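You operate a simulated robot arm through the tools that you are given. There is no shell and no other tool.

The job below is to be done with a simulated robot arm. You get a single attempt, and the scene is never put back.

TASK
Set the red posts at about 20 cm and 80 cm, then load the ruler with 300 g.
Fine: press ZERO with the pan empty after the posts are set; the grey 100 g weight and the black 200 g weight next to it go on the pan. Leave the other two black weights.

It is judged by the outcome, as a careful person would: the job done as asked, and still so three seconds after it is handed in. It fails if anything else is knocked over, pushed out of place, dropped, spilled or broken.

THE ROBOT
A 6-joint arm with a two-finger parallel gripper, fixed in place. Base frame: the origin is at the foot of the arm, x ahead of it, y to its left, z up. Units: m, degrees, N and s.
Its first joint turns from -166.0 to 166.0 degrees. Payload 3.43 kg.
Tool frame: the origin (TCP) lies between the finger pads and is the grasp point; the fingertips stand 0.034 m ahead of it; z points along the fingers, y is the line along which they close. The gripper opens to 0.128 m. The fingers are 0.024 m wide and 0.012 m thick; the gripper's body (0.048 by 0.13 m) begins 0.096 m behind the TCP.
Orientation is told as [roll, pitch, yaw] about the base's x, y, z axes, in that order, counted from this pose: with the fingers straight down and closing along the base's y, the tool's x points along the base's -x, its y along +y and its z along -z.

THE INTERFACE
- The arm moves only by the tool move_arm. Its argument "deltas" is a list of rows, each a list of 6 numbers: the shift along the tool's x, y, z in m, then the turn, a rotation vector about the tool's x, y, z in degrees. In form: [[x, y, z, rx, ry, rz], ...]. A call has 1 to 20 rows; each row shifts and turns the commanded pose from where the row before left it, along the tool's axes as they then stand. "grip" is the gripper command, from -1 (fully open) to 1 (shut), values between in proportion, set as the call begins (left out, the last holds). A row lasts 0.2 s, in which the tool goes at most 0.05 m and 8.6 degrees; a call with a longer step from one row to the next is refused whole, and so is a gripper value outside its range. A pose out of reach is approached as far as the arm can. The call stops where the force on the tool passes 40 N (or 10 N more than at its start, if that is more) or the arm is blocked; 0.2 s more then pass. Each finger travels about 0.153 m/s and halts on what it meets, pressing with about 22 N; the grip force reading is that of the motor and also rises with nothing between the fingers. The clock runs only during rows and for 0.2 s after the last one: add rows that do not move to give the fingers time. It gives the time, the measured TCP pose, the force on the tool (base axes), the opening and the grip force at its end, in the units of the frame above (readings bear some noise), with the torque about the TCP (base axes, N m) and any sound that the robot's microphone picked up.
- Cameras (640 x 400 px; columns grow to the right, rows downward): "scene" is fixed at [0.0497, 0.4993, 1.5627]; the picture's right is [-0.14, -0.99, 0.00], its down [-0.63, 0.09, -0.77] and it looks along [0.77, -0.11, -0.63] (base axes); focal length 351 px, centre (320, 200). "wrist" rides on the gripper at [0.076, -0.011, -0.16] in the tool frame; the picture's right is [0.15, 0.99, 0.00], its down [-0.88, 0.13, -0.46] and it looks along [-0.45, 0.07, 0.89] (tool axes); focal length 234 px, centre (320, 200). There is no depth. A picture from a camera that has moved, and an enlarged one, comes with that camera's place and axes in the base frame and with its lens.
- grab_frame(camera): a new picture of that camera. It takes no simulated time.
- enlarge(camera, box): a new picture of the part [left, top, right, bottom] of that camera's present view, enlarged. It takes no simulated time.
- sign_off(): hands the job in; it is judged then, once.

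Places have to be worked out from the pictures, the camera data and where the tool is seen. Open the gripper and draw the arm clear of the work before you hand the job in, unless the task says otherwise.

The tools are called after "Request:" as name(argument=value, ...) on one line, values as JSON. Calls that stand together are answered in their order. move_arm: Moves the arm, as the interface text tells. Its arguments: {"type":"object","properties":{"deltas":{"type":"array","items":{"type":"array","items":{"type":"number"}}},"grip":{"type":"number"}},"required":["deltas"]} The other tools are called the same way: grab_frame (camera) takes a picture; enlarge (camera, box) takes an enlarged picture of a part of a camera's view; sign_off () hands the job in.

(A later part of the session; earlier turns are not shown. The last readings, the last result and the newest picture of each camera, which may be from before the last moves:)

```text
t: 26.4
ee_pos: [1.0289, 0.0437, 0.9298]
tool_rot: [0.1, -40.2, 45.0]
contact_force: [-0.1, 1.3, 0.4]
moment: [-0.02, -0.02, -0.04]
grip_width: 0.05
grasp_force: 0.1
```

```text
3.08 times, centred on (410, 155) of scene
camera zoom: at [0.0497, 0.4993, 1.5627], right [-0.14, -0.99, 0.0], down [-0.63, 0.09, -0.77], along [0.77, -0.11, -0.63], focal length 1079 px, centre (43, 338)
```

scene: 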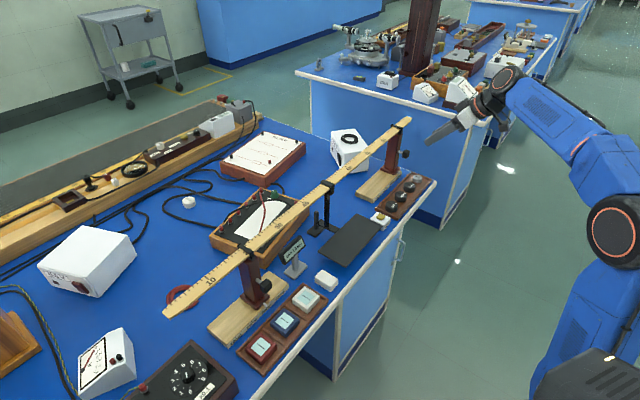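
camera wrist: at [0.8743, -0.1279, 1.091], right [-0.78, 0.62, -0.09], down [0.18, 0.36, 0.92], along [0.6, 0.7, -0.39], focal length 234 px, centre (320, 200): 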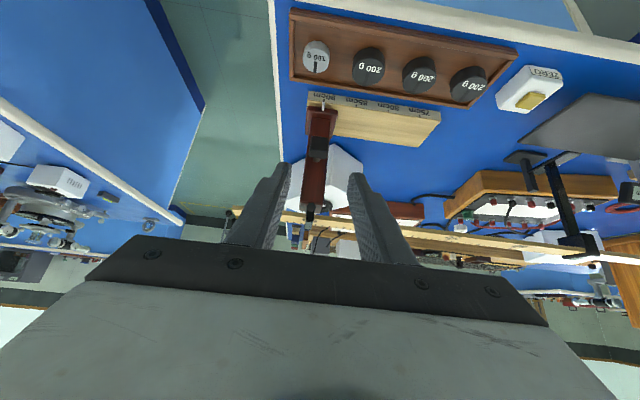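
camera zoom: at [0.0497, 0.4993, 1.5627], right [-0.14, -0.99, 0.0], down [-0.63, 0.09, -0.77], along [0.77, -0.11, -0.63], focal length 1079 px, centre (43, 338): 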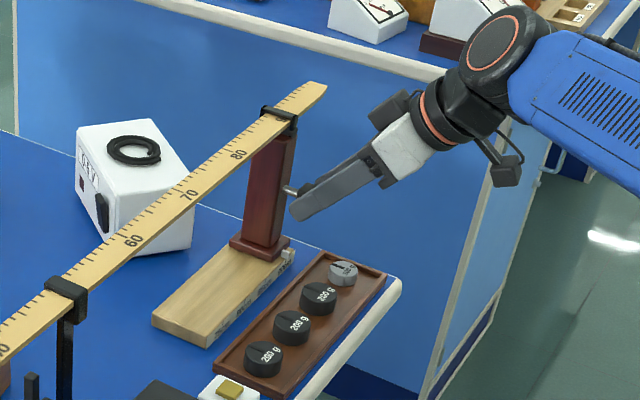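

The fingers straddle the knob. I narrow the cage to 35 mm and push toward -e, first by about 3 cm.

Request:
move_arm(deltas=[[0, 0, 0, 0, 0, 0], [0, 0.004, 0, 0, 0, 0], [0, 0.004, 0, 0, 0, 0], [0, 0.004, 0, 0, 0, 0], [0, 0.004, 0, 0, 0, 0], [0, 0.004, 0, 0, 0, 0], [0, 0.004, 0, 0, 0, 0], [0, 0.004, 0, 0, 0, 0], [0, 0.004, 0, 0, 0, 0]], grip=0.45)

Request:
enlarge(camera="wrist", box=[230, 70, 410, 240])

Request:
grab_frame(camera="scene")

```text
t: 28.4
ee_pos: [1.0072, 0.0669, 0.9309]
tool_rot: [0.2, -40.2, 45.0]
contact_force: [0.8, -0.1, -0.2]
moment: [-0.01, -0.02, -0.01]
grip_width: 0.0351
grasp_force: 0.5
```

```text
2.35 times, centred on (320, 155) of wrist
camera zoom: at [0.9006, -0.0539, 1.0044], right [-0.78, 0.62, -0.09], down [0.18, 0.36, 0.92], along [0.6, 0.7, -0.39], focal length 551 px, centre (320, 306)
```

zoom: 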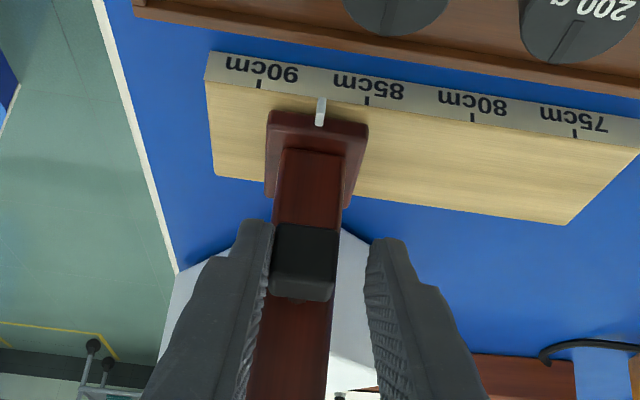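

```text
taken
```

scene: 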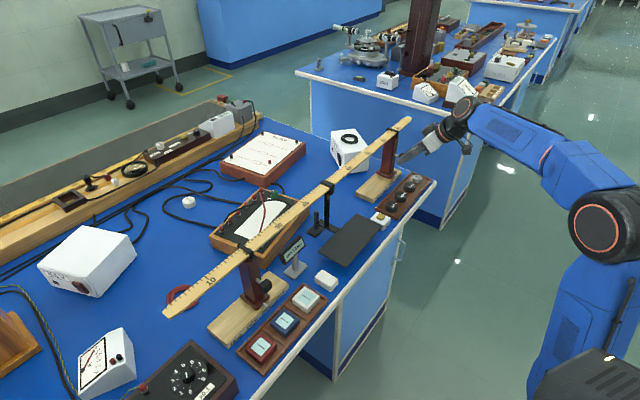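

The post slides freely; the pointer is at about 87.1. I push another 6 cm.

Request:
move_arm(deltas=[[0, 0.005, 0, 0, 0, 0], [0, 0.005, 0, 0, 0, 0], [0, 0.005, 0, 0, 0, 0], [0, 0.005, 0, 0, 0, 0], [0, 0.005, 0, 0, 0, 0], [0, 0.005, 0, 0, 0, 0], [0, 0.005, 0, 0, 0, 0], [0, 0.005, 0, 0, 0, 0], [0, 0.005, 0, 0, 0, 0], [0, 0.005, 0, 0, 0, 0], [0, 0.005, 0, 0, 0, 0], [0, 0.005, 0, 0, 0, 0], [0, 0, 0, 0, 0, 0]])

Request:
enlarge(camera="wrist", box=[230, 70, 410, 240])

Request:
grab_frame(camera="scene")

```text
t: 31.2
ee_pos: [0.964, 0.1088, 0.9312]
tool_rot: [0.1, -40.3, 45.0]
contact_force: [0.6, 0.5, 0.6]
moment: [-0.01, 0.02, -0.03]
grip_width: 0.0354
grasp_force: 0.1
```

```text
2.35 times, centred on (320, 155) of wrist
camera zoom: at [0.8581, -0.0115, 1.0046], right [-0.78, 0.62, -0.09], down [0.18, 0.36, 0.92], along [0.6, 0.7, -0.39], focal length 551 px, centre (320, 306)
```

zoom: 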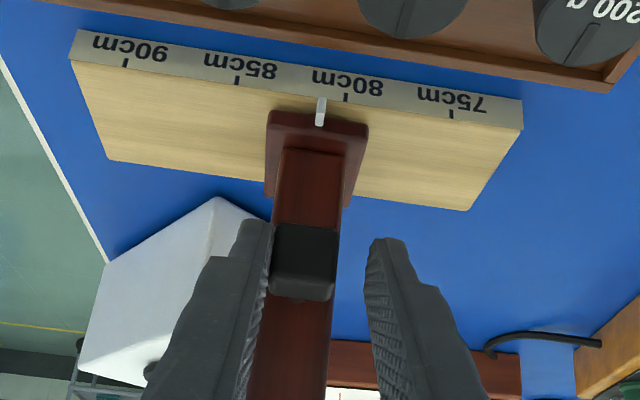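

```text
taken
```

scene: 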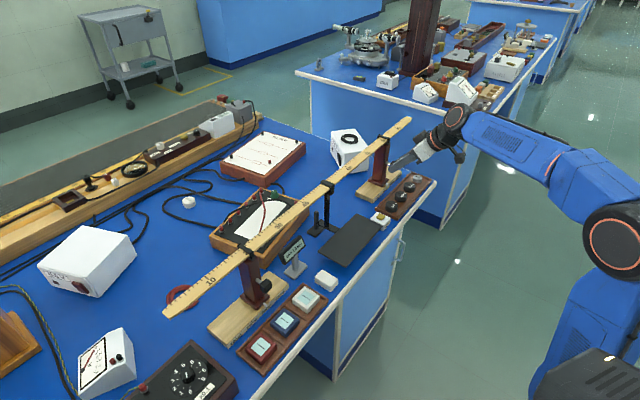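

Pointer at about 81.1; I push about 1 cm more in fine steps.

Request:
move_arm(deltas=[[0, 0.003, 0, 0, 0, 0], [0, 0.003, 0, 0, 0, 0], [0, 0.003, 0, 0, 0, 0], [0, 0.0015, 0, 0, 0, 0], [0, 0, 0, 0, 0, 0]])

Request:
enlarge(camera="wrist", box=[270, 80, 370, 150])

```text
t: 32.4
ee_pos: [0.9577, 0.1154, 0.9319]
tool_rot: [0.2, -40.3, 45.0]
contact_force: [1.5, -1.0, 0.5]
moment: [-0.03, -0.08, -0.04]
grip_width: 0.0362
grasp_force: 0.9
```

```text
5.71 times, centred on (320, 115) of wrist
camera zoom: at [0.8515, -0.0047, 1.0048], right [-0.78, 0.62, -0.09], down [0.18, 0.36, 0.92], along [0.6, 0.7, -0.39], focal length 1338 px, centre (320, 686)
```

zoom: 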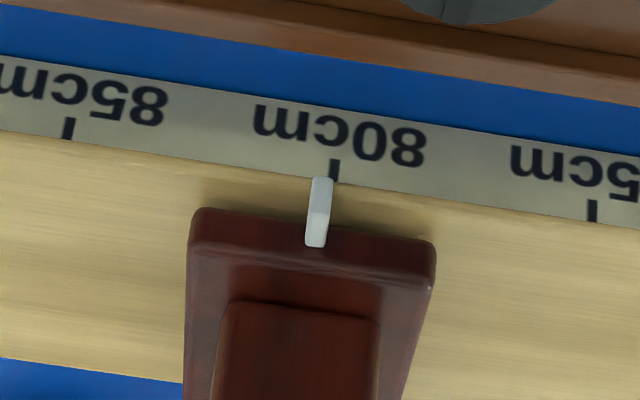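

About 2 mm to go; I nudge 2 mm and recentre the cage.

Request:
move_arm(deltas=[[0, 0.002, 0, 0, 0, 0], [0, 0, 0, 0, 0, 0], [0, -0.005, 0, 0, 0, 0], [0, 0, 0, 0, 0, 0]])

Request:
enlarge(camera="wrist", box=[270, 80, 370, 150])

Request:
enlarge(camera="scene", box=[340, 100, 460, 230])

```text
t: 33.4
ee_pos: [0.9602, 0.1142, 0.9303]
tool_rot: [0.1, -40.2, 45.0]
contact_force: [-0.1, -0.9, 0.0]
moment: [0.0, -0.01, -0.04]
grip_width: 0.035
grasp_force: 0.1
```

```text
5.71 times, centred on (320, 115) of wrist
camera zoom: at [0.8537, -0.0068, 1.0044], right [-0.78, 0.62, -0.09], down [0.18, 0.36, 0.92], along [0.6, 0.7, -0.39], focal length 1338 px, centre (320, 686)
```

zoom: 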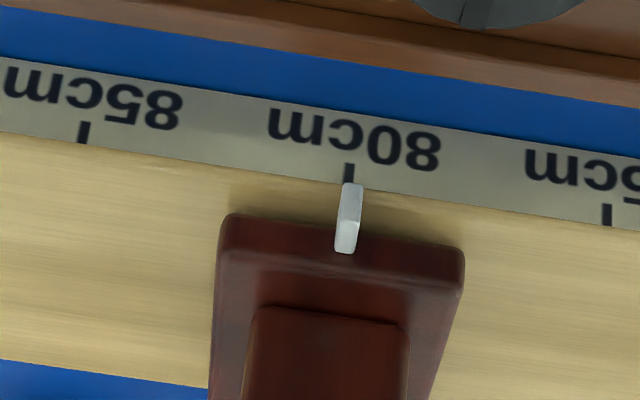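

```text
3.08 times, centred on (400, 165) of scene
camera zoom: at [0.0497, 0.4993, 1.5627], right [-0.14, -0.99, 0.0], down [-0.63, 0.09, -0.77], along [0.77, -0.11, -0.63], focal length 1079 px, centre (74, 308)
```

zoom: 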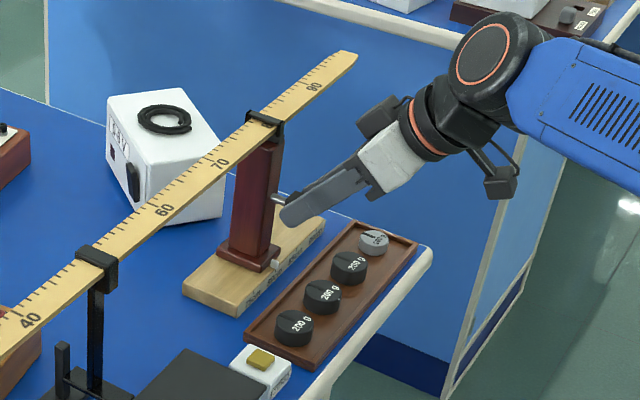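

The right pointer is on 80 and the ruler hasn't shifted. I retreat, straighten the tool to vertical while closing the gripper, and move above the ZERO button.

Request:
move_arm(deltas=[[0, 0, -0.02, 0, 0, 0], [0, 0, -0.035, 0, 0, 0], [0, 0, -0.04, 0, 0, 0], [0, 0, -0.03, 0, 0, 0], [0, 0.02, 0, 0, 8, 0], [0, 0.03, 0, 0, 8, 0], [0, 0.03, 0, 0, 8, 0], [0, 0.03, 0, 0, 8, 0], [0, 0.03, 0, 0, 8, 0], [0, 0.02, 0, 0, 0, 0], [-0.02, 0, 0, 0, 0, 0], [-0.02, 0, 0, 0, 0, 0], [0, 0, 0, 0, 0, 0]])

Request:
grab_frame(camera="wrist")

Request:
enlarge(camera="scene", box=[270, 170, 420, 290])

```text
t: 36.2
ee_pos: [0.8177, 0.1969, 1.0252]
tool_rot: [0.0, -0.2, 45.0]
contact_force: [0.8, -0.3, -0.5]
moment: [0.05, -0.03, 0.0]
grip_width: 0.0349
grasp_force: 0.1
```

```text
taken
camera wrist: at [0.7718, 0.1371, 1.1856], right [-0.8, 0.6, 0.0], down [0.53, 0.71, 0.46], along [0.27, 0.37, -0.89], focal length 234 px, centre (320, 200)
```

wrist: 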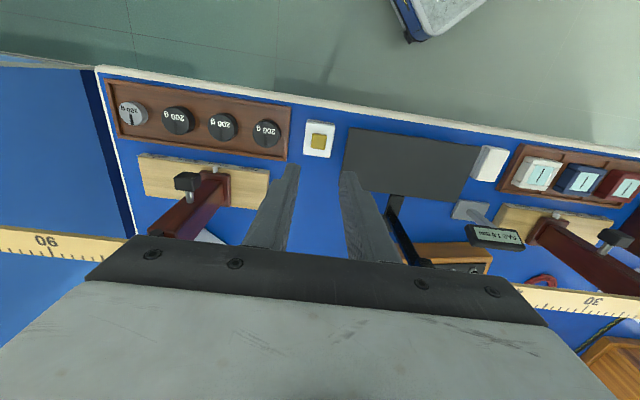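

```text
3.33 times, centred on (345, 230) of scene
camera zoom: at [0.0497, 0.4993, 1.5627], right [-0.14, -0.99, 0.0], down [-0.63, 0.09, -0.77], along [0.77, -0.11, -0.63], focal length 1169 px, centre (237, 100)
```

zoom: 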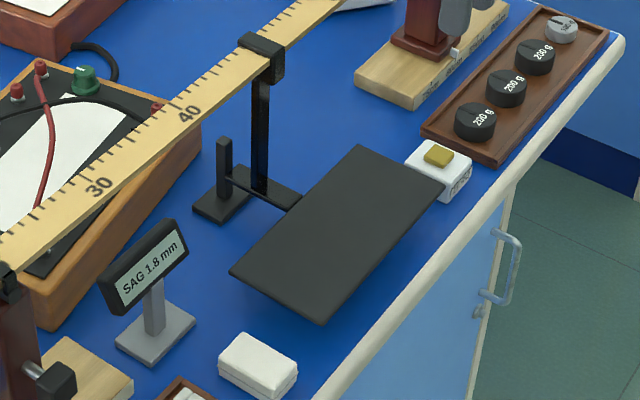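

SAG still reads 1.8 mm. TCP is at e≈0.439, m≈0.717; I zoom on the button to fix its exact place.

Request:
enlarge(camera="wrist", box=[260, 100, 400, 200])

Request:
enlarge(camera="scene", box=[360, 200, 410, 240])

```text
4.00 times, centred on (330, 150) of wrist
camera zoom: at [0.7718, 0.1371, 1.1856], right [-0.8, 0.6, 0.0], down [0.53, 0.71, 0.46], along [0.27, 0.37, -0.89], focal length 937 px, centre (280, 400)
```

zoom: 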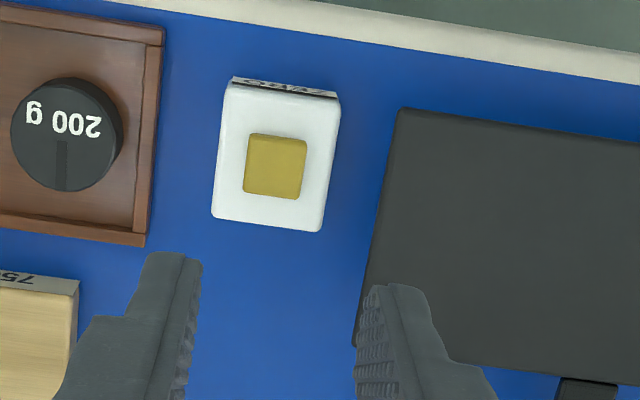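

```text
10.00 times, centred on (385, 220) of scene
camera zoom: at [0.0497, 0.4993, 1.5627], right [-0.14, -0.99, 0.0], down [-0.63, 0.09, -0.77], along [0.77, -0.11, -0.63], focal length 3507 px, centre (-330, 0)
```

zoom: 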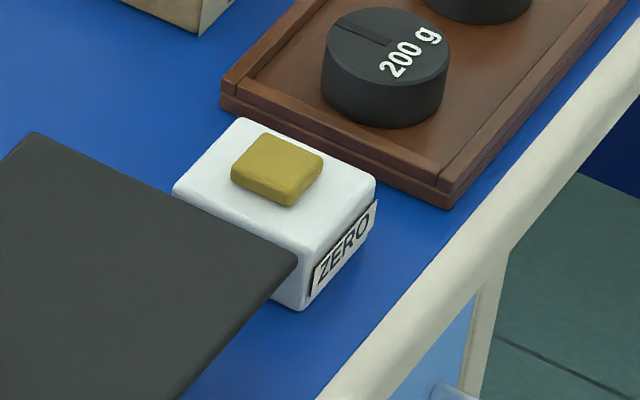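

The button top is at e≈0.439, m≈0.722, z≈0.839. I close the fingers, align, and descend to about 2 cm above it.

Request:
move_arm(deltas=[[-0.0042, 0, 0, 0, 0, 0], [0, 0, 0.02, 0, 0, 0], [0, 0, 0.035, 0, 0, 0], [0, 0, 0.035, 0, 0, 0], [0, 0, 0.025, 0, 0, 0], [0, 0, 0.015, 0, 0, 0], [0, 0, 0, 0, 0, 0]], grip=1.0)

Request:
grab_frame(camera="wrist")

Request:
enlarge(camera="scene", box=[340, 170, 440, 250])

```text
t: 37.8
ee_pos: [0.8194, 0.201, 0.8961]
tool_rot: [0.2, -0.2, 45.0]
contact_force: [-0.3, -0.2, -1.0]
moment: [-0.03, 0.03, -0.01]
grip_width: 0.0
grasp_force: 21.6
```

```text
taken
camera wrist: at [0.7723, 0.1412, 1.0559], right [-0.8, 0.6, 0.0], down [0.53, 0.71, 0.46], along [0.27, 0.37, -0.89], focal length 234 px, centre (320, 200)
```

wrist: 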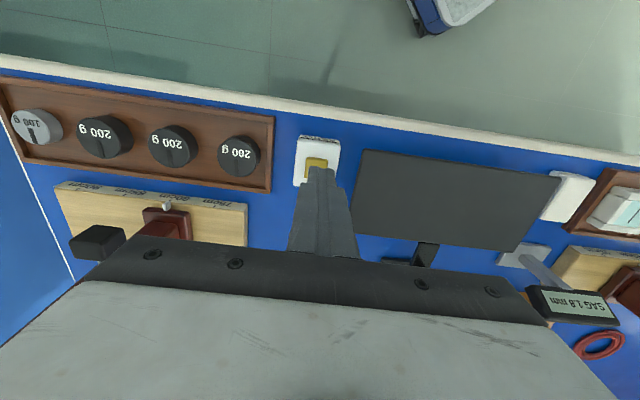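

```text
5.00 times, centred on (390, 210) of scene
camera zoom: at [0.0497, 0.4993, 1.5627], right [-0.14, -0.99, 0.0], down [-0.63, 0.09, -0.77], along [0.77, -0.11, -0.63], focal length 1754 px, centre (-30, 150)
```

zoom: 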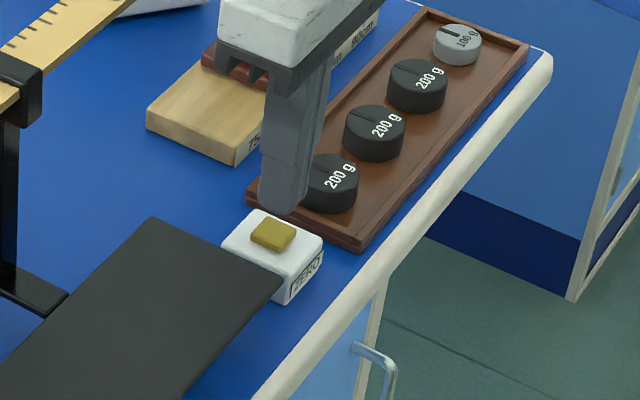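

Fingertips are about 2 cm above the button. I zoom in to verify lateral alignment.

Request:
enlarge(camera="wrist", box=[280, 120, 360, 200])

Request:
enlarge(camera="scene", box=[270, 230, 310, 280])

```text
5.00 times, centred on (320, 160) of wrist
camera zoom: at [0.7723, 0.1412, 1.0559], right [-0.8, 0.6, 0.0], down [0.53, 0.71, 0.46], along [0.27, 0.37, -0.89], focal length 1171 px, centre (320, 400)
```

zoom: 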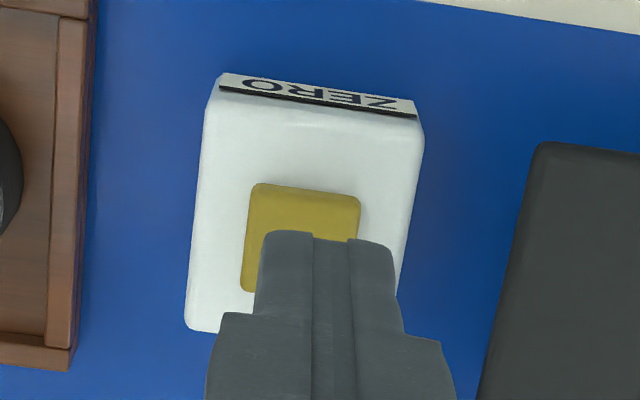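

```text
8.00 times, centred on (290, 255) of scene
camera zoom: at [0.0497, 0.4993, 1.5627], right [-0.14, -0.99, 0.0], down [-0.63, 0.09, -0.77], along [0.77, -0.11, -0.63], focal length 2806 px, centre (560, -240)
```

zoom: 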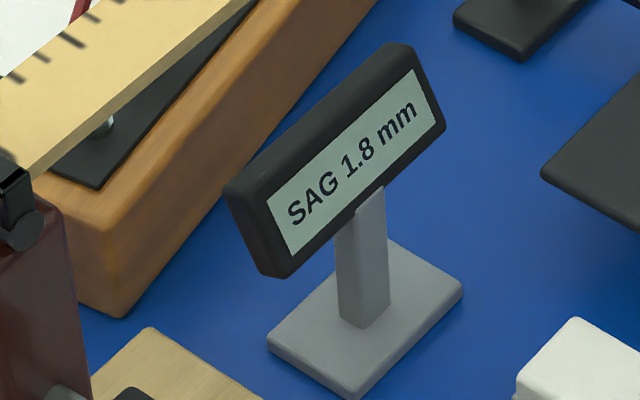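

The button is about 2.5 mm toward +e from the tip centre. I correct that and descend in fine steps until contact/press.

Request:
move_arm(deltas=[[0, -0.0025, 0, 0, 0, 0], [0, 0, 0.006, 0, 0, 0], [0, 0, 0.006, 0, 0, 0], [0, 0, 0.004, 0, 0, 0], [0, 0, 0.002, 0, 0, 0], [0, 0, 0.002, 0, 0, 0], [0, 0, 0.001, 0, 0, 0], [0, 0, 0.001, 0, 0, 0]])

Request:
enlarge(camera="scene", box=[270, 170, 440, 280])

```text
t: 39.6
ee_pos: [0.8219, 0.2008, 0.8753]
tool_rot: [0.0, -0.2, 45.1]
contact_force: [0.5, -0.2, -1.0]
moment: [-0.02, 0.0, -0.04]
grip_width: 0.0
grasp_force: 21.8
```

```text
3.64 times, centred on (355, 225) of scene
camera zoom: at [0.0497, 0.4993, 1.5627], right [-0.14, -0.99, 0.0], down [-0.63, 0.09, -0.77], along [0.77, -0.11, -0.63], focal length 1275 px, centre (193, 109)
```

zoom: 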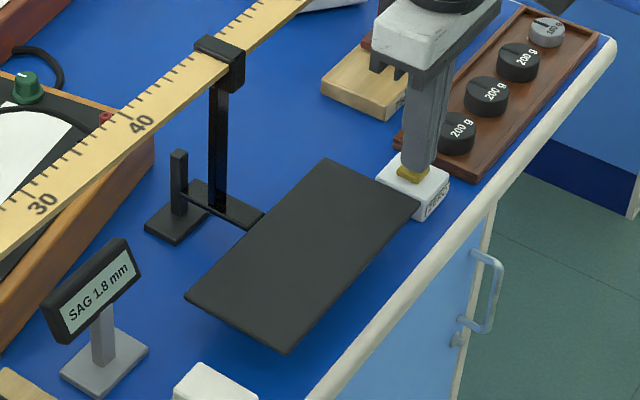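

No contact yet, tips at about 0.841. I continue down 1 mm per row.

Request:
move_arm(deltas=[[0, 0, 0.001, 0, 0, 0], [0, 0, 0.001, 0, 0, 0], [0, 0, 0.001, 0, 0, 0], [0, 0, 0.001, 0, 0, 0], [0, 0, 0, 0, 0, 0]])

Request:
enlarge(camera="scene", box=[270, 170, 440, 280])

```text
t: 40.8
ee_pos: [0.8223, 0.2007, 0.87]
tool_rot: [0.1, -0.1, 45.0]
contact_force: [0.1, -0.3, 0.1]
moment: [0.01, 0.02, -0.03]
grip_width: 0.0001
grasp_force: 22.6
```

```text
3.64 times, centred on (355, 225) of scene
camera zoom: at [0.0497, 0.4993, 1.5627], right [-0.14, -0.99, 0.0], down [-0.63, 0.09, -0.77], along [0.77, -0.11, -0.63], focal length 1275 px, centre (193, 109)
```

zoom: 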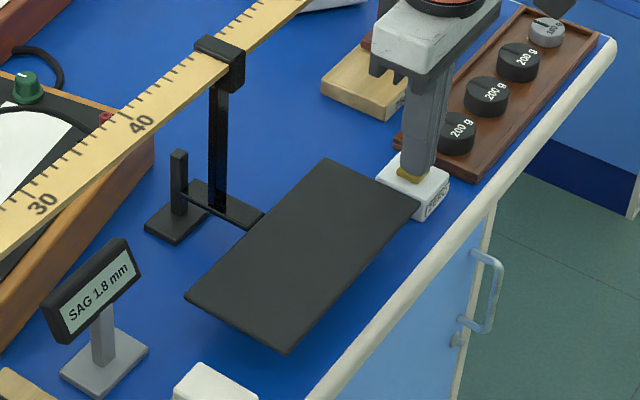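

Still free; tips at about 0.836. I continue down in 1 mm rows.

Request:
move_arm(deltas=[[0, 0, 0.001, 0, 0, 0], [0, 0, 0.001, 0, 0, 0], [0, 0, 0.001, 0, 0, 0], [0, 0, 0.001, 0, 0, 0], [0, 0, 0, 0, 0, 0]])

Request:
enlarge(camera="scene", box=[270, 170, 440, 280])

Request:
enlarge(camera="wrist", box=[280, 120, 360, 200])

```text
t: 42.0
ee_pos: [0.8231, 0.2001, 0.8661]
tool_rot: [0.1, -0.2, 45.0]
contact_force: [-0.7, -1.1, 1.1]
moment: [-0.03, 0.0, -0.01]
grip_width: 0.0
grasp_force: 22.2
heard: click
```

```text
3.64 times, centred on (355, 225) of scene
camera zoom: at [0.0497, 0.4993, 1.5627], right [-0.14, -0.99, 0.0], down [-0.63, 0.09, -0.77], along [0.77, -0.11, -0.63], focal length 1275 px, centre (193, 109)
```

zoom: 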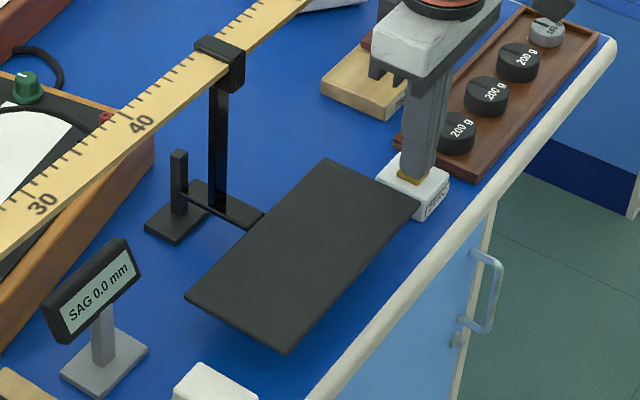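

```text
5.00 times, centred on (320, 160) of wrist
camera zoom: at [0.7761, 0.1391, 1.027], right [-0.8, 0.6, 0.0], down [0.53, 0.71, 0.46], along [0.27, 0.37, -0.89], focal length 1171 px, centre (320, 400)
```

zoom: 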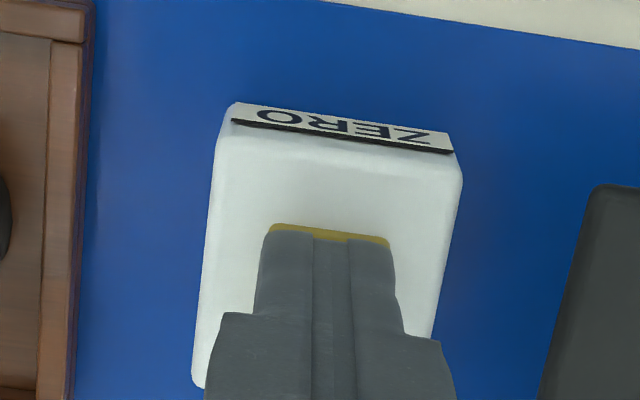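

Click heard and the display reads SAG 0.0 mm. I lift straight up, turn the tool to yaw 0, tilt it outward 25° and move in front of the grey weight with the gripper at 60 mm opening.

Request:
move_arm(deltas=[[0, 0, -0.01, 0, 0, 0], [0, 0, -0.03, 0, 0, 0], [0, 0, -0.045, 0, 0, 0], [0, 0, -0.045, 0, 0, 0], [0, 0, -0.01, 0, 0, 7.5], [0, 0, 0, 0, 0, 7.5], [0, 0, 0, 0, 0, 7.5], [0, 0, 0, 0, 0, 7.5], [0, 0, 0, 0, 0, 7.5], [0, 0, 0, 0, 0, 7.5], [0, -0.04, 0, 0, -5, 0], [0, -0.04, 0, 0, -5, 0], [0, -0.04, 0, 0, -5, 0], [0, -0.04, 0, 0, -5, 0], [0, -0.034, 0, 0, -5, 0], [0, 0, 0, 0, 0, 0]])

Request:
grab_frame(camera="wrist")

Request:
grab_frame(camera="scene")

```text
t: 45.4
ee_pos: [0.8215, 0.0041, 1.0051]
tool_rot: [0.1, -25.2, 0.1]
contact_force: [-0.5, 0.8, -0.1]
moment: [-0.01, 0.01, -0.01]
grip_width: 0.0001
grasp_force: 22.0
```

```text
taken
camera wrist: at [0.6839, -0.005, 1.118], right [-0.13, 0.99, -0.06], down [0.6, 0.13, 0.79], along [0.79, 0.07, -0.61], focal length 234 px, centre (320, 200)
```

wrist: 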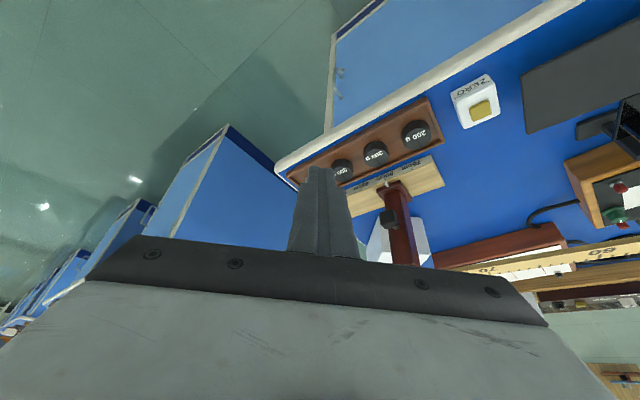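

```text
taken
```

scene: 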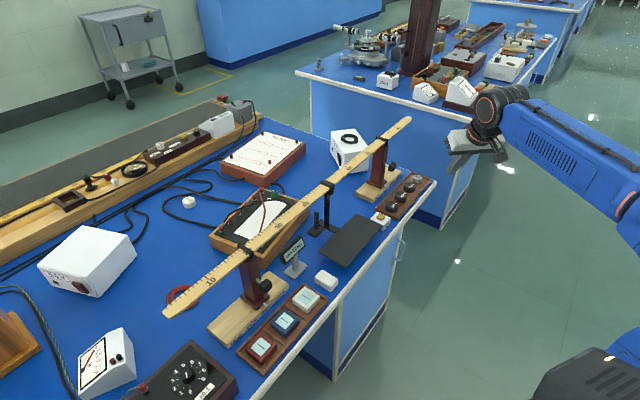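

I open to 60 mm and move closer, so that the grey weight shows between the fingers.

Request:
move_arm(deltas=[[-0.028, 0.001, 0.018, 0, 0, 0], [-0.028, 0.001, 0.018, 0, 0, 0], [-0.027, 0.001, 0.019, 0, 0, 0], [0, 0, 0, 0, 0, 0]], grip=0.0625)

Request:
grab_frame(camera="wrist")

Request:
enlarge(camera="wrist", box=[240, 80, 440, 220])

```text
t: 46.4
ee_pos: [0.9222, 0.0088, 0.9909]
tool_rot: [0.2, -25.1, -0.1]
contact_force: [0.5, 0.1, -0.6]
moment: [-0.02, -0.02, 0.0]
grip_width: 0.0598
grasp_force: 0.1
```

```text
taken
camera wrist: at [0.7843, -0.002, 1.1045], right [-0.13, 0.99, -0.06], down [0.6, 0.13, 0.79], along [0.79, 0.07, -0.61], focal length 234 px, centre (320, 200)
```

wrist: 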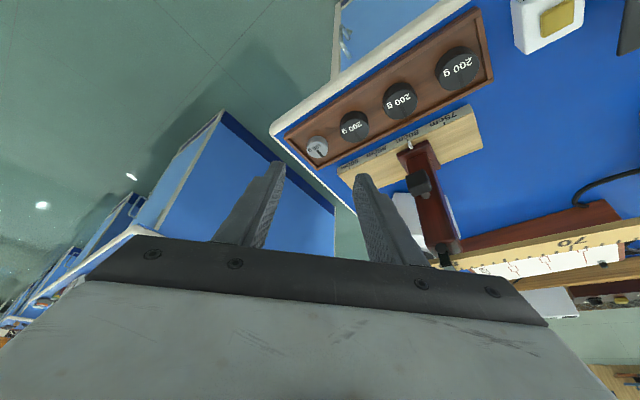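

```text
2.86 times, centred on (340, 150) of wrist
camera zoom: at [0.7843, -0.002, 1.1045], right [-0.13, 0.99, -0.06], down [0.6, 0.13, 0.79], along [0.79, 0.07, -0.61], focal length 669 px, centre (263, 343)
```

zoom: 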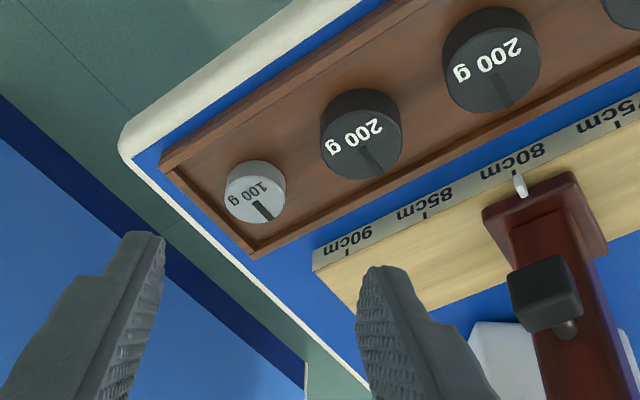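

Grey weight estimated at (1.017, 0.008), top about 0.828; black neighbour at (0.975, 0.054). I go to about 5 cm short of the grasp along the tool axis and look again.

Request:
move_arm(deltas=[[-0.004, -0.0003, 0.035, 0, 0, 0], [-0.004, -0.0003, 0.04, 0, 0, 0], [-0.003, 0, 0.04, 0, 0, 0], [0, 0, 0, 0, 0, 0]])

Request:
grab_frame(camera="wrist")

Request:
enlarge(camera="wrist", box=[240, 80, 440, 220])

Request:
enlarge(camera="scene", box=[370, 120, 470, 220])

```text
t: 47.4
ee_pos: [0.9793, 0.0052, 0.8922]
tool_rot: [0.2, -25.1, -0.1]
contact_force: [-0.2, 0.4, 0.4]
moment: [0.02, 0.01, 0.01]
grip_width: 0.0599
grasp_force: 0.1
```

```text
taken
camera wrist: at [0.8434, -0.0044, 1.0043], right [-0.13, 0.99, -0.06], down [0.6, 0.13, 0.79], along [0.79, 0.07, -0.61], focal length 234 px, centre (320, 200)
```

wrist: 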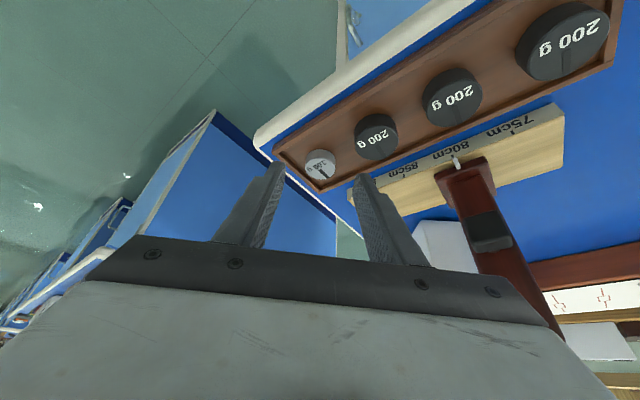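

```text
2.86 times, centred on (340, 150) of wrist
camera zoom: at [0.8434, -0.0044, 1.0043], right [-0.13, 0.99, -0.06], down [0.6, 0.13, 0.79], along [0.79, 0.07, -0.61], focal length 669 px, centre (263, 343)
```

zoom: 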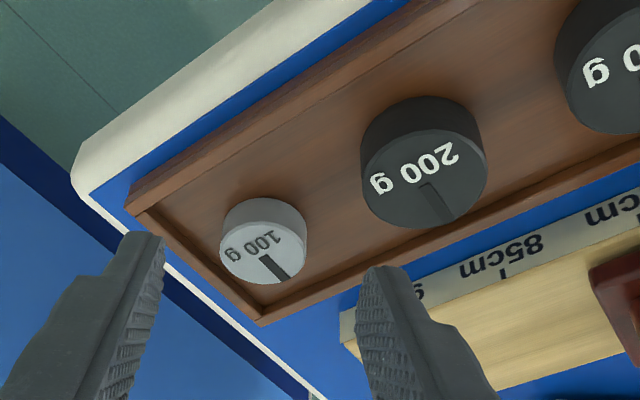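

```text
4.00 times, centred on (420, 170) of scene
camera zoom: at [0.0497, 0.4993, 1.5627], right [-0.14, -0.99, 0.0], down [-0.63, 0.09, -0.77], along [0.77, -0.11, -0.63], focal length 1403 px, centre (-80, 320)
```

zoom: 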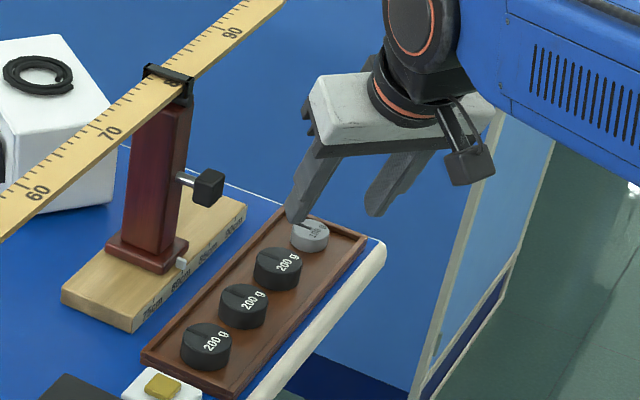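

Refined: the grey weight's centre is about (1.014, 0.007), diameter about 32 mm, top about 0.828. I narrow the opening to 48 mm and descend the last 5 cm slowly.

Request:
move_arm(deltas=[[0.0007, 0.0005, 0.01, 0, 0, 0], [0.0007, 0.0005, 0.01, 0, 0, 0], [0, 0, 0.01, 0, 0, 0], [0, 0, 0.008, 0, 0, 0], [0, 0, 0.005, 0, 0, 0], [0, 0, 0.003, 0, 0, 0], [0, 0, 0, 0, 0, 0]], grip=0.25)

Request:
enlarge(camera="wrist", box=[240, 100, 420, 230])

Request:
enlarge(camera="scene", box=[370, 120, 470, 220])

```text
t: 49.0
ee_pos: [0.9982, 0.009, 0.8503]
tool_rot: [0.2, -25.1, -0.1]
contact_force: [0.0, -0.3, 0.0]
moment: [0.04, 0.02, 0.0]
grip_width: 0.0477
grasp_force: 0.0
```

```text
3.08 times, centred on (330, 165) of wrist
camera zoom: at [0.8609, -0.0006, 0.9632], right [-0.13, 0.99, -0.06], down [0.6, 0.13, 0.79], along [0.79, 0.07, -0.61], focal length 720 px, centre (289, 308)
```

zoom: 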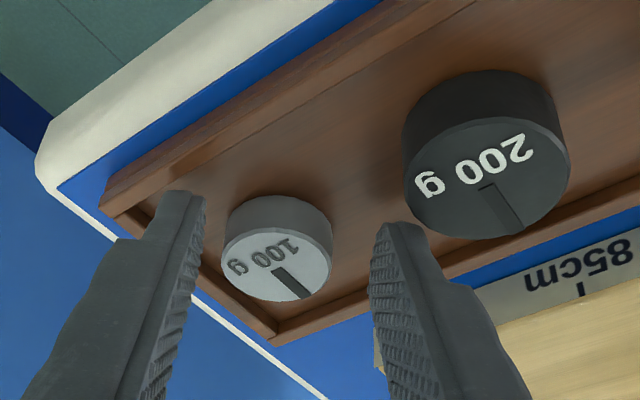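

```text
4.00 times, centred on (420, 170) of scene
camera zoom: at [0.0497, 0.4993, 1.5627], right [-0.14, -0.99, 0.0], down [-0.63, 0.09, -0.77], along [0.77, -0.11, -0.63], focal length 1403 px, centre (-80, 320)
```

zoom: 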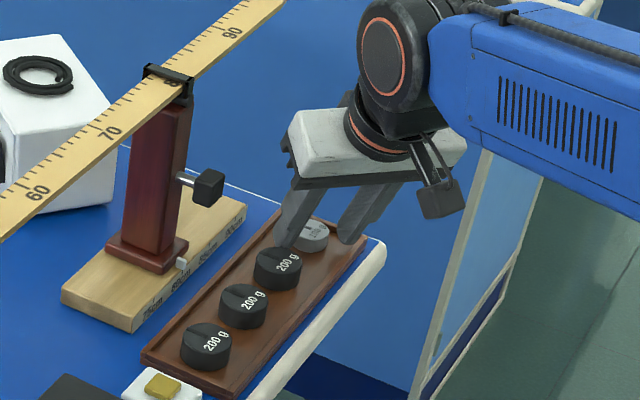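

The weight is about 3 mm left of the finger centre and 8–9 mm into the fingers. I shift -3 mm in y and go 4 mm deeper.

Request:
move_arm(deltas=[[0, -0.0015, 0, 0, 0, 0], [0, -0.0015, 0, 0, 0, 0], [0, 0, 0.002, 0, 0, 0], [0, 0, 0.002, 0, 0, 0], [0, 0, 0.001, 0, 0, 0], [0, 0, 0, 0, 0, 0]])

Request:
enlarge(camera="wrist", box=[240, 100, 420, 230])

```text
t: 50.3
ee_pos: [0.9991, 0.0066, 0.8497]
tool_rot: [0.2, -25.3, -0.2]
contact_force: [-12.7, 0.3, 12.3]
moment: [-0.39, 0.36, -0.36]
grip_width: 0.0476
grasp_force: 0.0
stopped in row 6: the force on the tool passed its limit at 42 N (the readings are from after the stop); the commanded pose is now the measured one
```

```text
3.08 times, centred on (330, 165) of wrist
camera zoom: at [0.8615, -0.0039, 0.9619], right [-0.13, 0.99, -0.06], down [0.6, 0.13, 0.79], along [0.79, 0.07, -0.61], focal length 720 px, centre (289, 308)
```

zoom: 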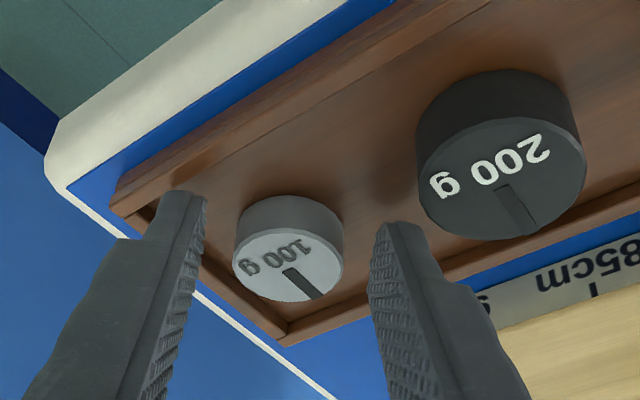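

The left fingertip touched the tray's rim. I back off 4 mm, narrow to 40 mm so the fingers fit inside the rim, and check.

Request:
move_arm(deltas=[[0, 0, -0.002, 0, 0, 0], [0, 0, -0.002, 0, 0, 0], [0, 0, 0, 0, 0, 0]])

Request:
move_arm(deltas=[[0, 0, 0, 0, 0, 0], [0, 0, 0, 0, 0, 0]], grip=0.375)

Request:
enlarge(camera="wrist", box=[240, 100, 420, 230])

Request:
enlarge(camera="scene", box=[370, 120, 470, 220])

```text
t: 51.1
ee_pos: [0.9985, 0.0079, 0.8516]
tool_rot: [0.2, -25.2, -0.1]
contact_force: [-0.1, 0.2, -0.3]
moment: [0.0, 0.0, 0.03]
grip_width: 0.0479
grasp_force: 0.0
```

```text
t: 51.7
ee_pos: [0.9991, 0.0078, 0.8492]
tool_rot: [0.1, -25.2, -0.1]
contact_force: [-0.2, 0.4, 0.2]
moment: [0.02, 0.0, 0.01]
grip_width: 0.0398
grasp_force: 0.0
```

```text
3.08 times, centred on (330, 165) of wrist
camera zoom: at [0.8613, -0.0031, 0.9636], right [-0.13, 0.99, -0.06], down [0.6, 0.13, 0.79], along [0.79, 0.07, -0.61], focal length 720 px, centre (289, 308)
```

zoom: 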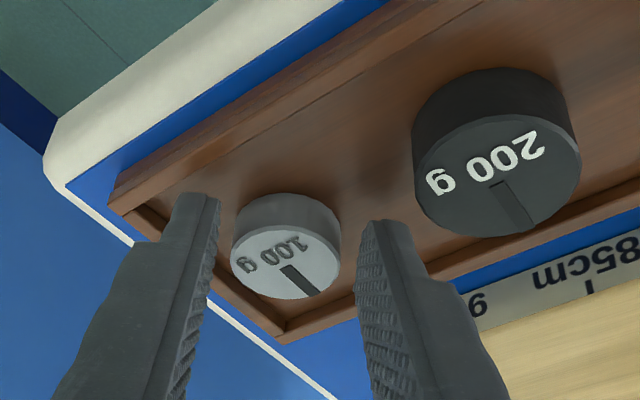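

```text
4.00 times, centred on (420, 170) of scene
camera zoom: at [0.0497, 0.4993, 1.5627], right [-0.14, -0.99, 0.0], down [-0.63, 0.09, -0.77], along [0.77, -0.11, -0.63], focal length 1403 px, centre (-80, 320)
```

zoom: 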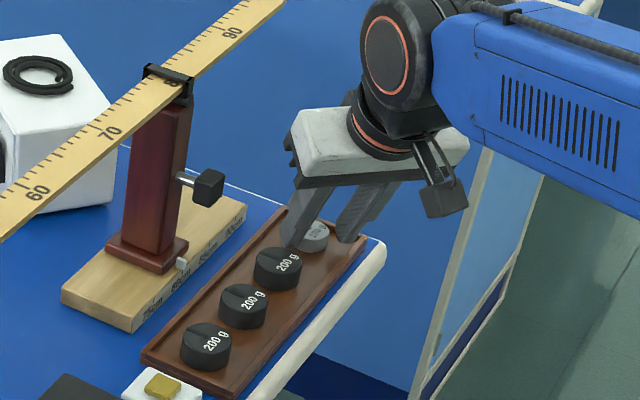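

The overlap is only about 7 mm by my estimate, so I descend a few mm more in 1 mm rows with the narrower opening.

Request:
move_arm(deltas=[[0, 0, 0.001, 0, 0, 0], [0, 0, 0.001, 0, 0, 0], [0, 0, 0.001, 0, 0, 0], [0, 0, 0.001, 0, 0, 0]])

```text
t: 52.7
ee_pos: [1.0001, 0.0068, 0.8468]
tool_rot: [0.2, -25.2, 0.0]
contact_force: [-0.3, 0.2, 0.0]
moment: [0.02, 0.0, 0.01]
grip_width: 0.0397
grasp_force: 0.0
```

No contact at tip z≈0.816. I go another 3 mm.

Request:
move_arm(deltas=[[0, 0, 0.001, 0, 0, 0], [0, 0, 0.001, 0, 0, 0], [0, 0, 0.001, 0, 0, 0], [0, 0, 0, 0, 0, 0]])

Request:
enlarge(camera="wrist", box=[240, 100, 420, 230])

```text
t: 53.7
ee_pos: [1.0009, 0.0071, 0.8437]
tool_rot: [0.3, -25.2, -0.1]
contact_force: [0.0, 0.2, 0.2]
moment: [0.0, 0.0, -0.02]
grip_width: 0.0401
grasp_force: 0.0
```

```text
3.08 times, centred on (330, 165) of wrist
camera zoom: at [0.8638, -0.0035, 0.9572], right [-0.13, 0.99, -0.06], down [0.6, 0.13, 0.79], along [0.79, 0.07, -0.61], focal length 720 px, centre (289, 308)
```

zoom: 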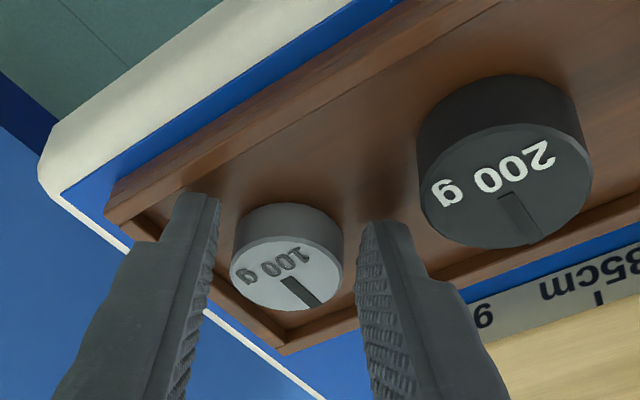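

Tips are at about 0.813, around 15 mm below the weight's top. I close on the grey weight.

Request:
move_arm(deltas=[[0, 0, 0, 0, 0, 0], [0, 0, 0, 0, 0, 0], [0, 0, 0, 0, 0, 0]], grip=1.0)

Request:
enlarge(camera="wrist", box=[240, 100, 420, 230])

```text
t: 54.5
ee_pos: [1.0012, 0.0057, 0.8443]
tool_rot: [0.3, -25.3, 0.0]
contact_force: [-0.1, -0.1, -0.4]
moment: [-0.01, 0.04, 0.01]
grip_width: 0.0317
grasp_force: 22.2
```

```text
3.08 times, centred on (330, 165) of wrist
camera zoom: at [0.8638, -0.0036, 0.9573], right [-0.13, 0.99, -0.06], down [0.6, 0.13, 0.79], along [0.79, 0.07, -0.61], focal length 720 px, centre (289, 308)
```

zoom: 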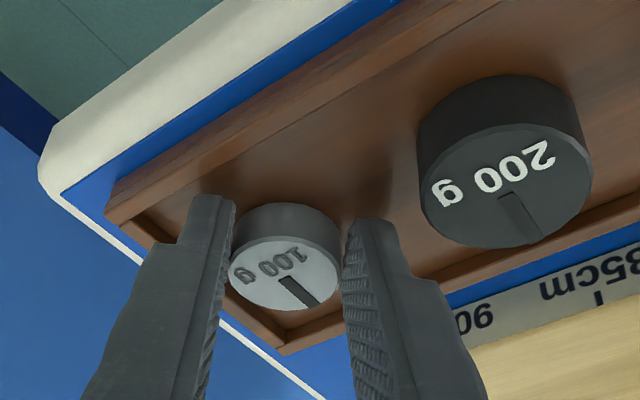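

Held at 31.7 mm. I lift it vertically, slowly first, then to about 9 cm up.

Request:
move_arm(deltas=[[-0.0021, 0, -0.0045, 0, 0, 0], [-0.0042, 0, -0.009, 0, 0, 0], [-0.0085, 0, -0.0181, 0, 0, 0], [-0.0127, 0, -0.0272, 0, 0, 0], [-0.0127, 0, -0.0272, 0, 0, 0], [0, 0, 0, 0, 0, 0]])

Request:
grab_frame(camera="wrist")

Request:
enlarge(camera="scene", box=[370, 100, 470, 220])

```text
t: 55.9
ee_pos: [1.0, 0.005, 0.9399]
tool_rot: [0.2, -25.3, -0.1]
contact_force: [0.1, -0.4, -0.8]
moment: [0.02, -0.02, 0.02]
grip_width: 0.0315
grasp_force: 21.9
```

```text
taken
camera wrist: at [0.8634, -0.0048, 1.0531], right [-0.13, 0.99, -0.06], down [0.6, 0.13, 0.79], along [0.79, 0.07, -0.61], focal length 234 px, centre (320, 200)
```

wrist: 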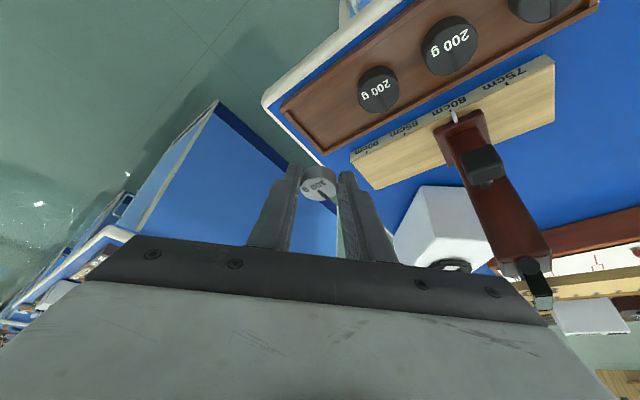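

```text
3.33 times, centred on (420, 160) of scene
camera zoom: at [0.0497, 0.4993, 1.5627], right [-0.14, -0.99, 0.0], down [-0.63, 0.09, -0.77], along [0.77, -0.11, -0.63], focal length 1169 px, centre (-13, 333)
```

zoom: 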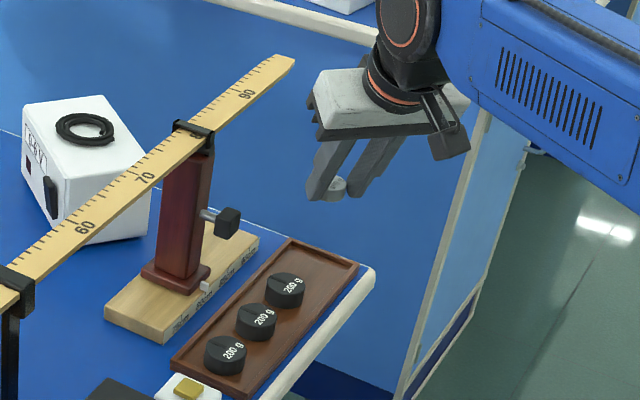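

The grey weight is held upright and the tray and other weights are undisturbed. I carry it back toward me and across to above the +e half of the pan, at about (0.77, 0.275).

Request:
move_arm(deltas=[[0.02, 0, -0.018, 0, 0, 0], [0.029, 0, -0.026, 0, 0, 0], [0.029, 0, -0.0256, 0, 0, 0], [0.0147, 0.0337, -0.0069, 0, 0, 0], [0.0147, 0.0337, -0.0069, 0, 0, 0], [0.0147, 0.0337, -0.0069, 0, 0, 0], [0.0147, 0.0337, -0.0069, 0, 0, 0], [0.0147, 0.0337, -0.0069, 0, 0, 0], [0.0147, 0.0337, -0.0069, 0, 0, 0], [0.0147, 0.0337, -0.0069, 0, 0, 0], [0.0147, 0.0337, -0.0069, 0, 0, 0], [0, 0, 0, 0, 0, 0]])

Request:
grab_frame(camera="wrist")

Request:
grab_frame(camera="scene")

```text
t: 58.5
ee_pos: [0.7695, 0.2765, 0.9709]
tool_rot: [0.2, -25.2, -0.1]
contact_force: [0.5, 0.5, -1.1]
moment: [0.0, 0.03, 0.01]
grip_width: 0.0318
grasp_force: 21.9
```

```text
taken
camera wrist: at [0.6325, 0.266, 1.0838], right [-0.13, 0.99, -0.06], down [0.6, 0.13, 0.79], along [0.79, 0.07, -0.61], focal length 234 px, centre (320, 200)
```

wrist: 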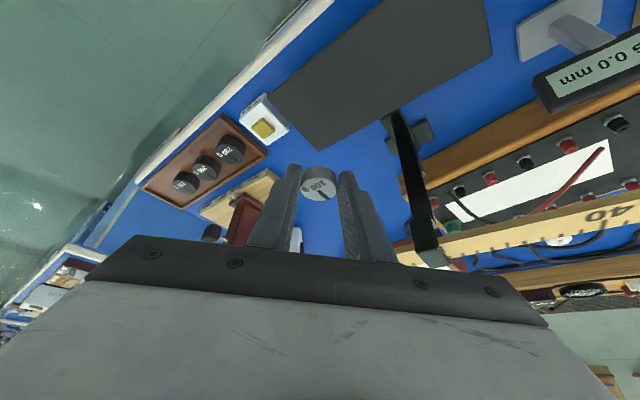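

```text
taken
```

scene: 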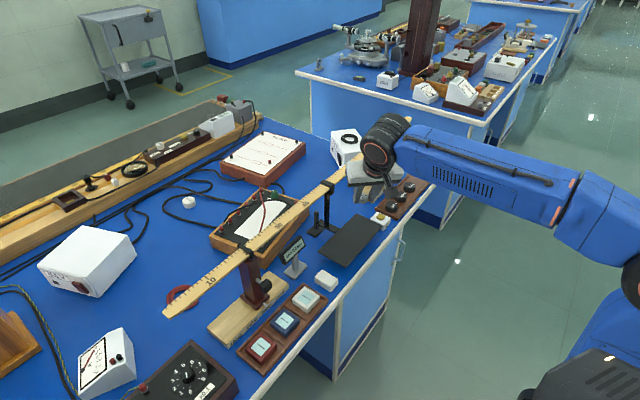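

The grey weight is at about e=0.358, m=0.749; I shift slightly to aim at e=0.35, m=0.737 on the pan and lower to about 3 cm above it.

Request:
move_arm(deltas=[[0.0123, -0.0009, 0.0149, 0, 0, 0], [0.0123, -0.0009, 0.0149, 0, 0, 0], [0.0122, -0.001, 0.0148, 0, 0, 0], [0, 0, 0, 0, 0, 0]])

Request:
grab_frame(camera="wrist")

Request:
enlarge(camera="scene", box=[270, 150, 430, 280])

```text
t: 59.5
ee_pos: [0.7574, 0.2721, 0.9147]
tool_rot: [0.2, -25.2, -0.1]
contact_force: [-0.5, -0.8, -0.5]
moment: [0.03, -0.01, -0.02]
grip_width: 0.0319
grasp_force: 21.7
```

```text
taken
camera wrist: at [0.6187, 0.2631, 1.028], right [-0.13, 0.99, -0.06], down [0.6, 0.13, 0.79], along [0.79, 0.07, -0.61], focal length 234 px, centre (320, 200)
```

wrist: 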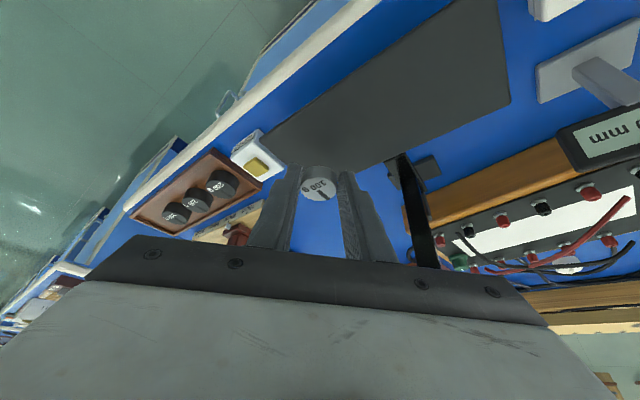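

```text
3.08 times, centred on (350, 215) of scene
camera zoom: at [0.0497, 0.4993, 1.5627], right [-0.14, -0.99, 0.0], down [-0.63, 0.09, -0.77], along [0.77, -0.11, -0.63], focal length 1079 px, centre (228, 154)
```

zoom: 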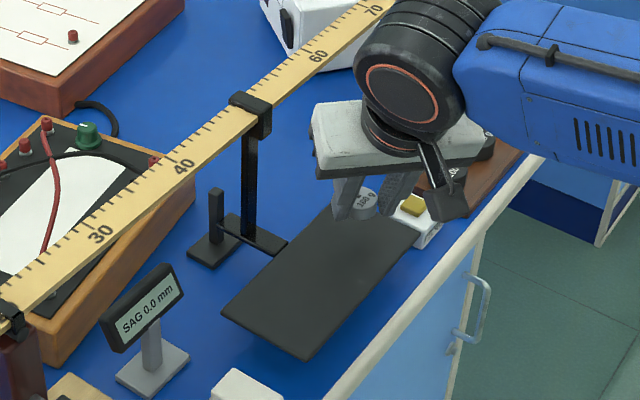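

The landing spot projects well within the pan. I lower 2 cm vertically, then continue in small steps watching the SAG display for first contact.

Request:
move_arm(deltas=[[0.0021, 0, 0.0045, 0, 0, 0], [0.0021, 0, 0.0045, 0, 0, 0], [0.0021, 0, 0.0045, 0, 0, 0], [0.0021, 0, 0.0045, 0, 0, 0], [0, 0, 0, 0, 0, 0]])

Request:
enlarge(camera="scene", box=[270, 150, 430, 280])

Request:
enlarge(camera="wrist", box=[240, 100, 420, 230])

```text
t: 60.7
ee_pos: [0.7559, 0.274, 0.8939]
tool_rot: [0.2, -25.1, -0.1]
contact_force: [-0.7, 0.0, -1.3]
moment: [-0.05, 0.01, 0.03]
grip_width: 0.0318
grasp_force: 22.0
```

```text
3.08 times, centred on (350, 215) of scene
camera zoom: at [0.0497, 0.4993, 1.5627], right [-0.14, -0.99, 0.0], down [-0.63, 0.09, -0.77], along [0.77, -0.11, -0.63], focal length 1079 px, centre (228, 154)
```

zoom: 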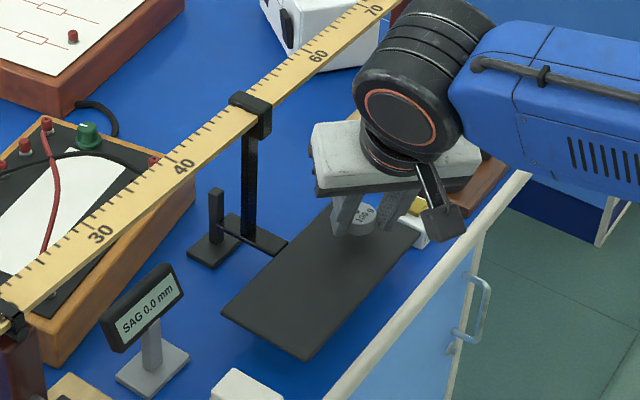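

```text
3.08 times, centred on (330, 165) of wrist
camera zoom: at [0.6194, 0.2624, 1.0077], right [-0.13, 0.99, -0.06], down [0.6, 0.13, 0.79], along [0.79, 0.07, -0.61], focal length 720 px, centre (289, 308)
```

zoom: 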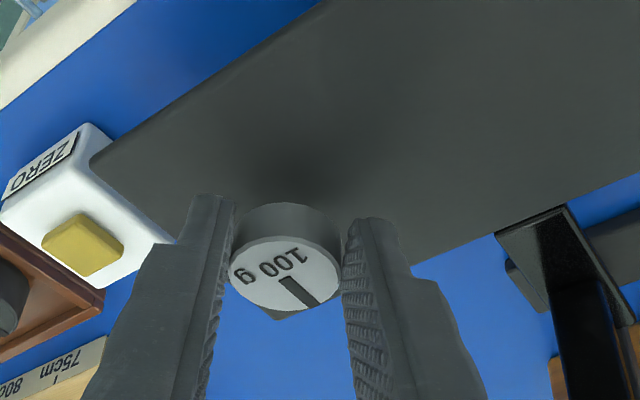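

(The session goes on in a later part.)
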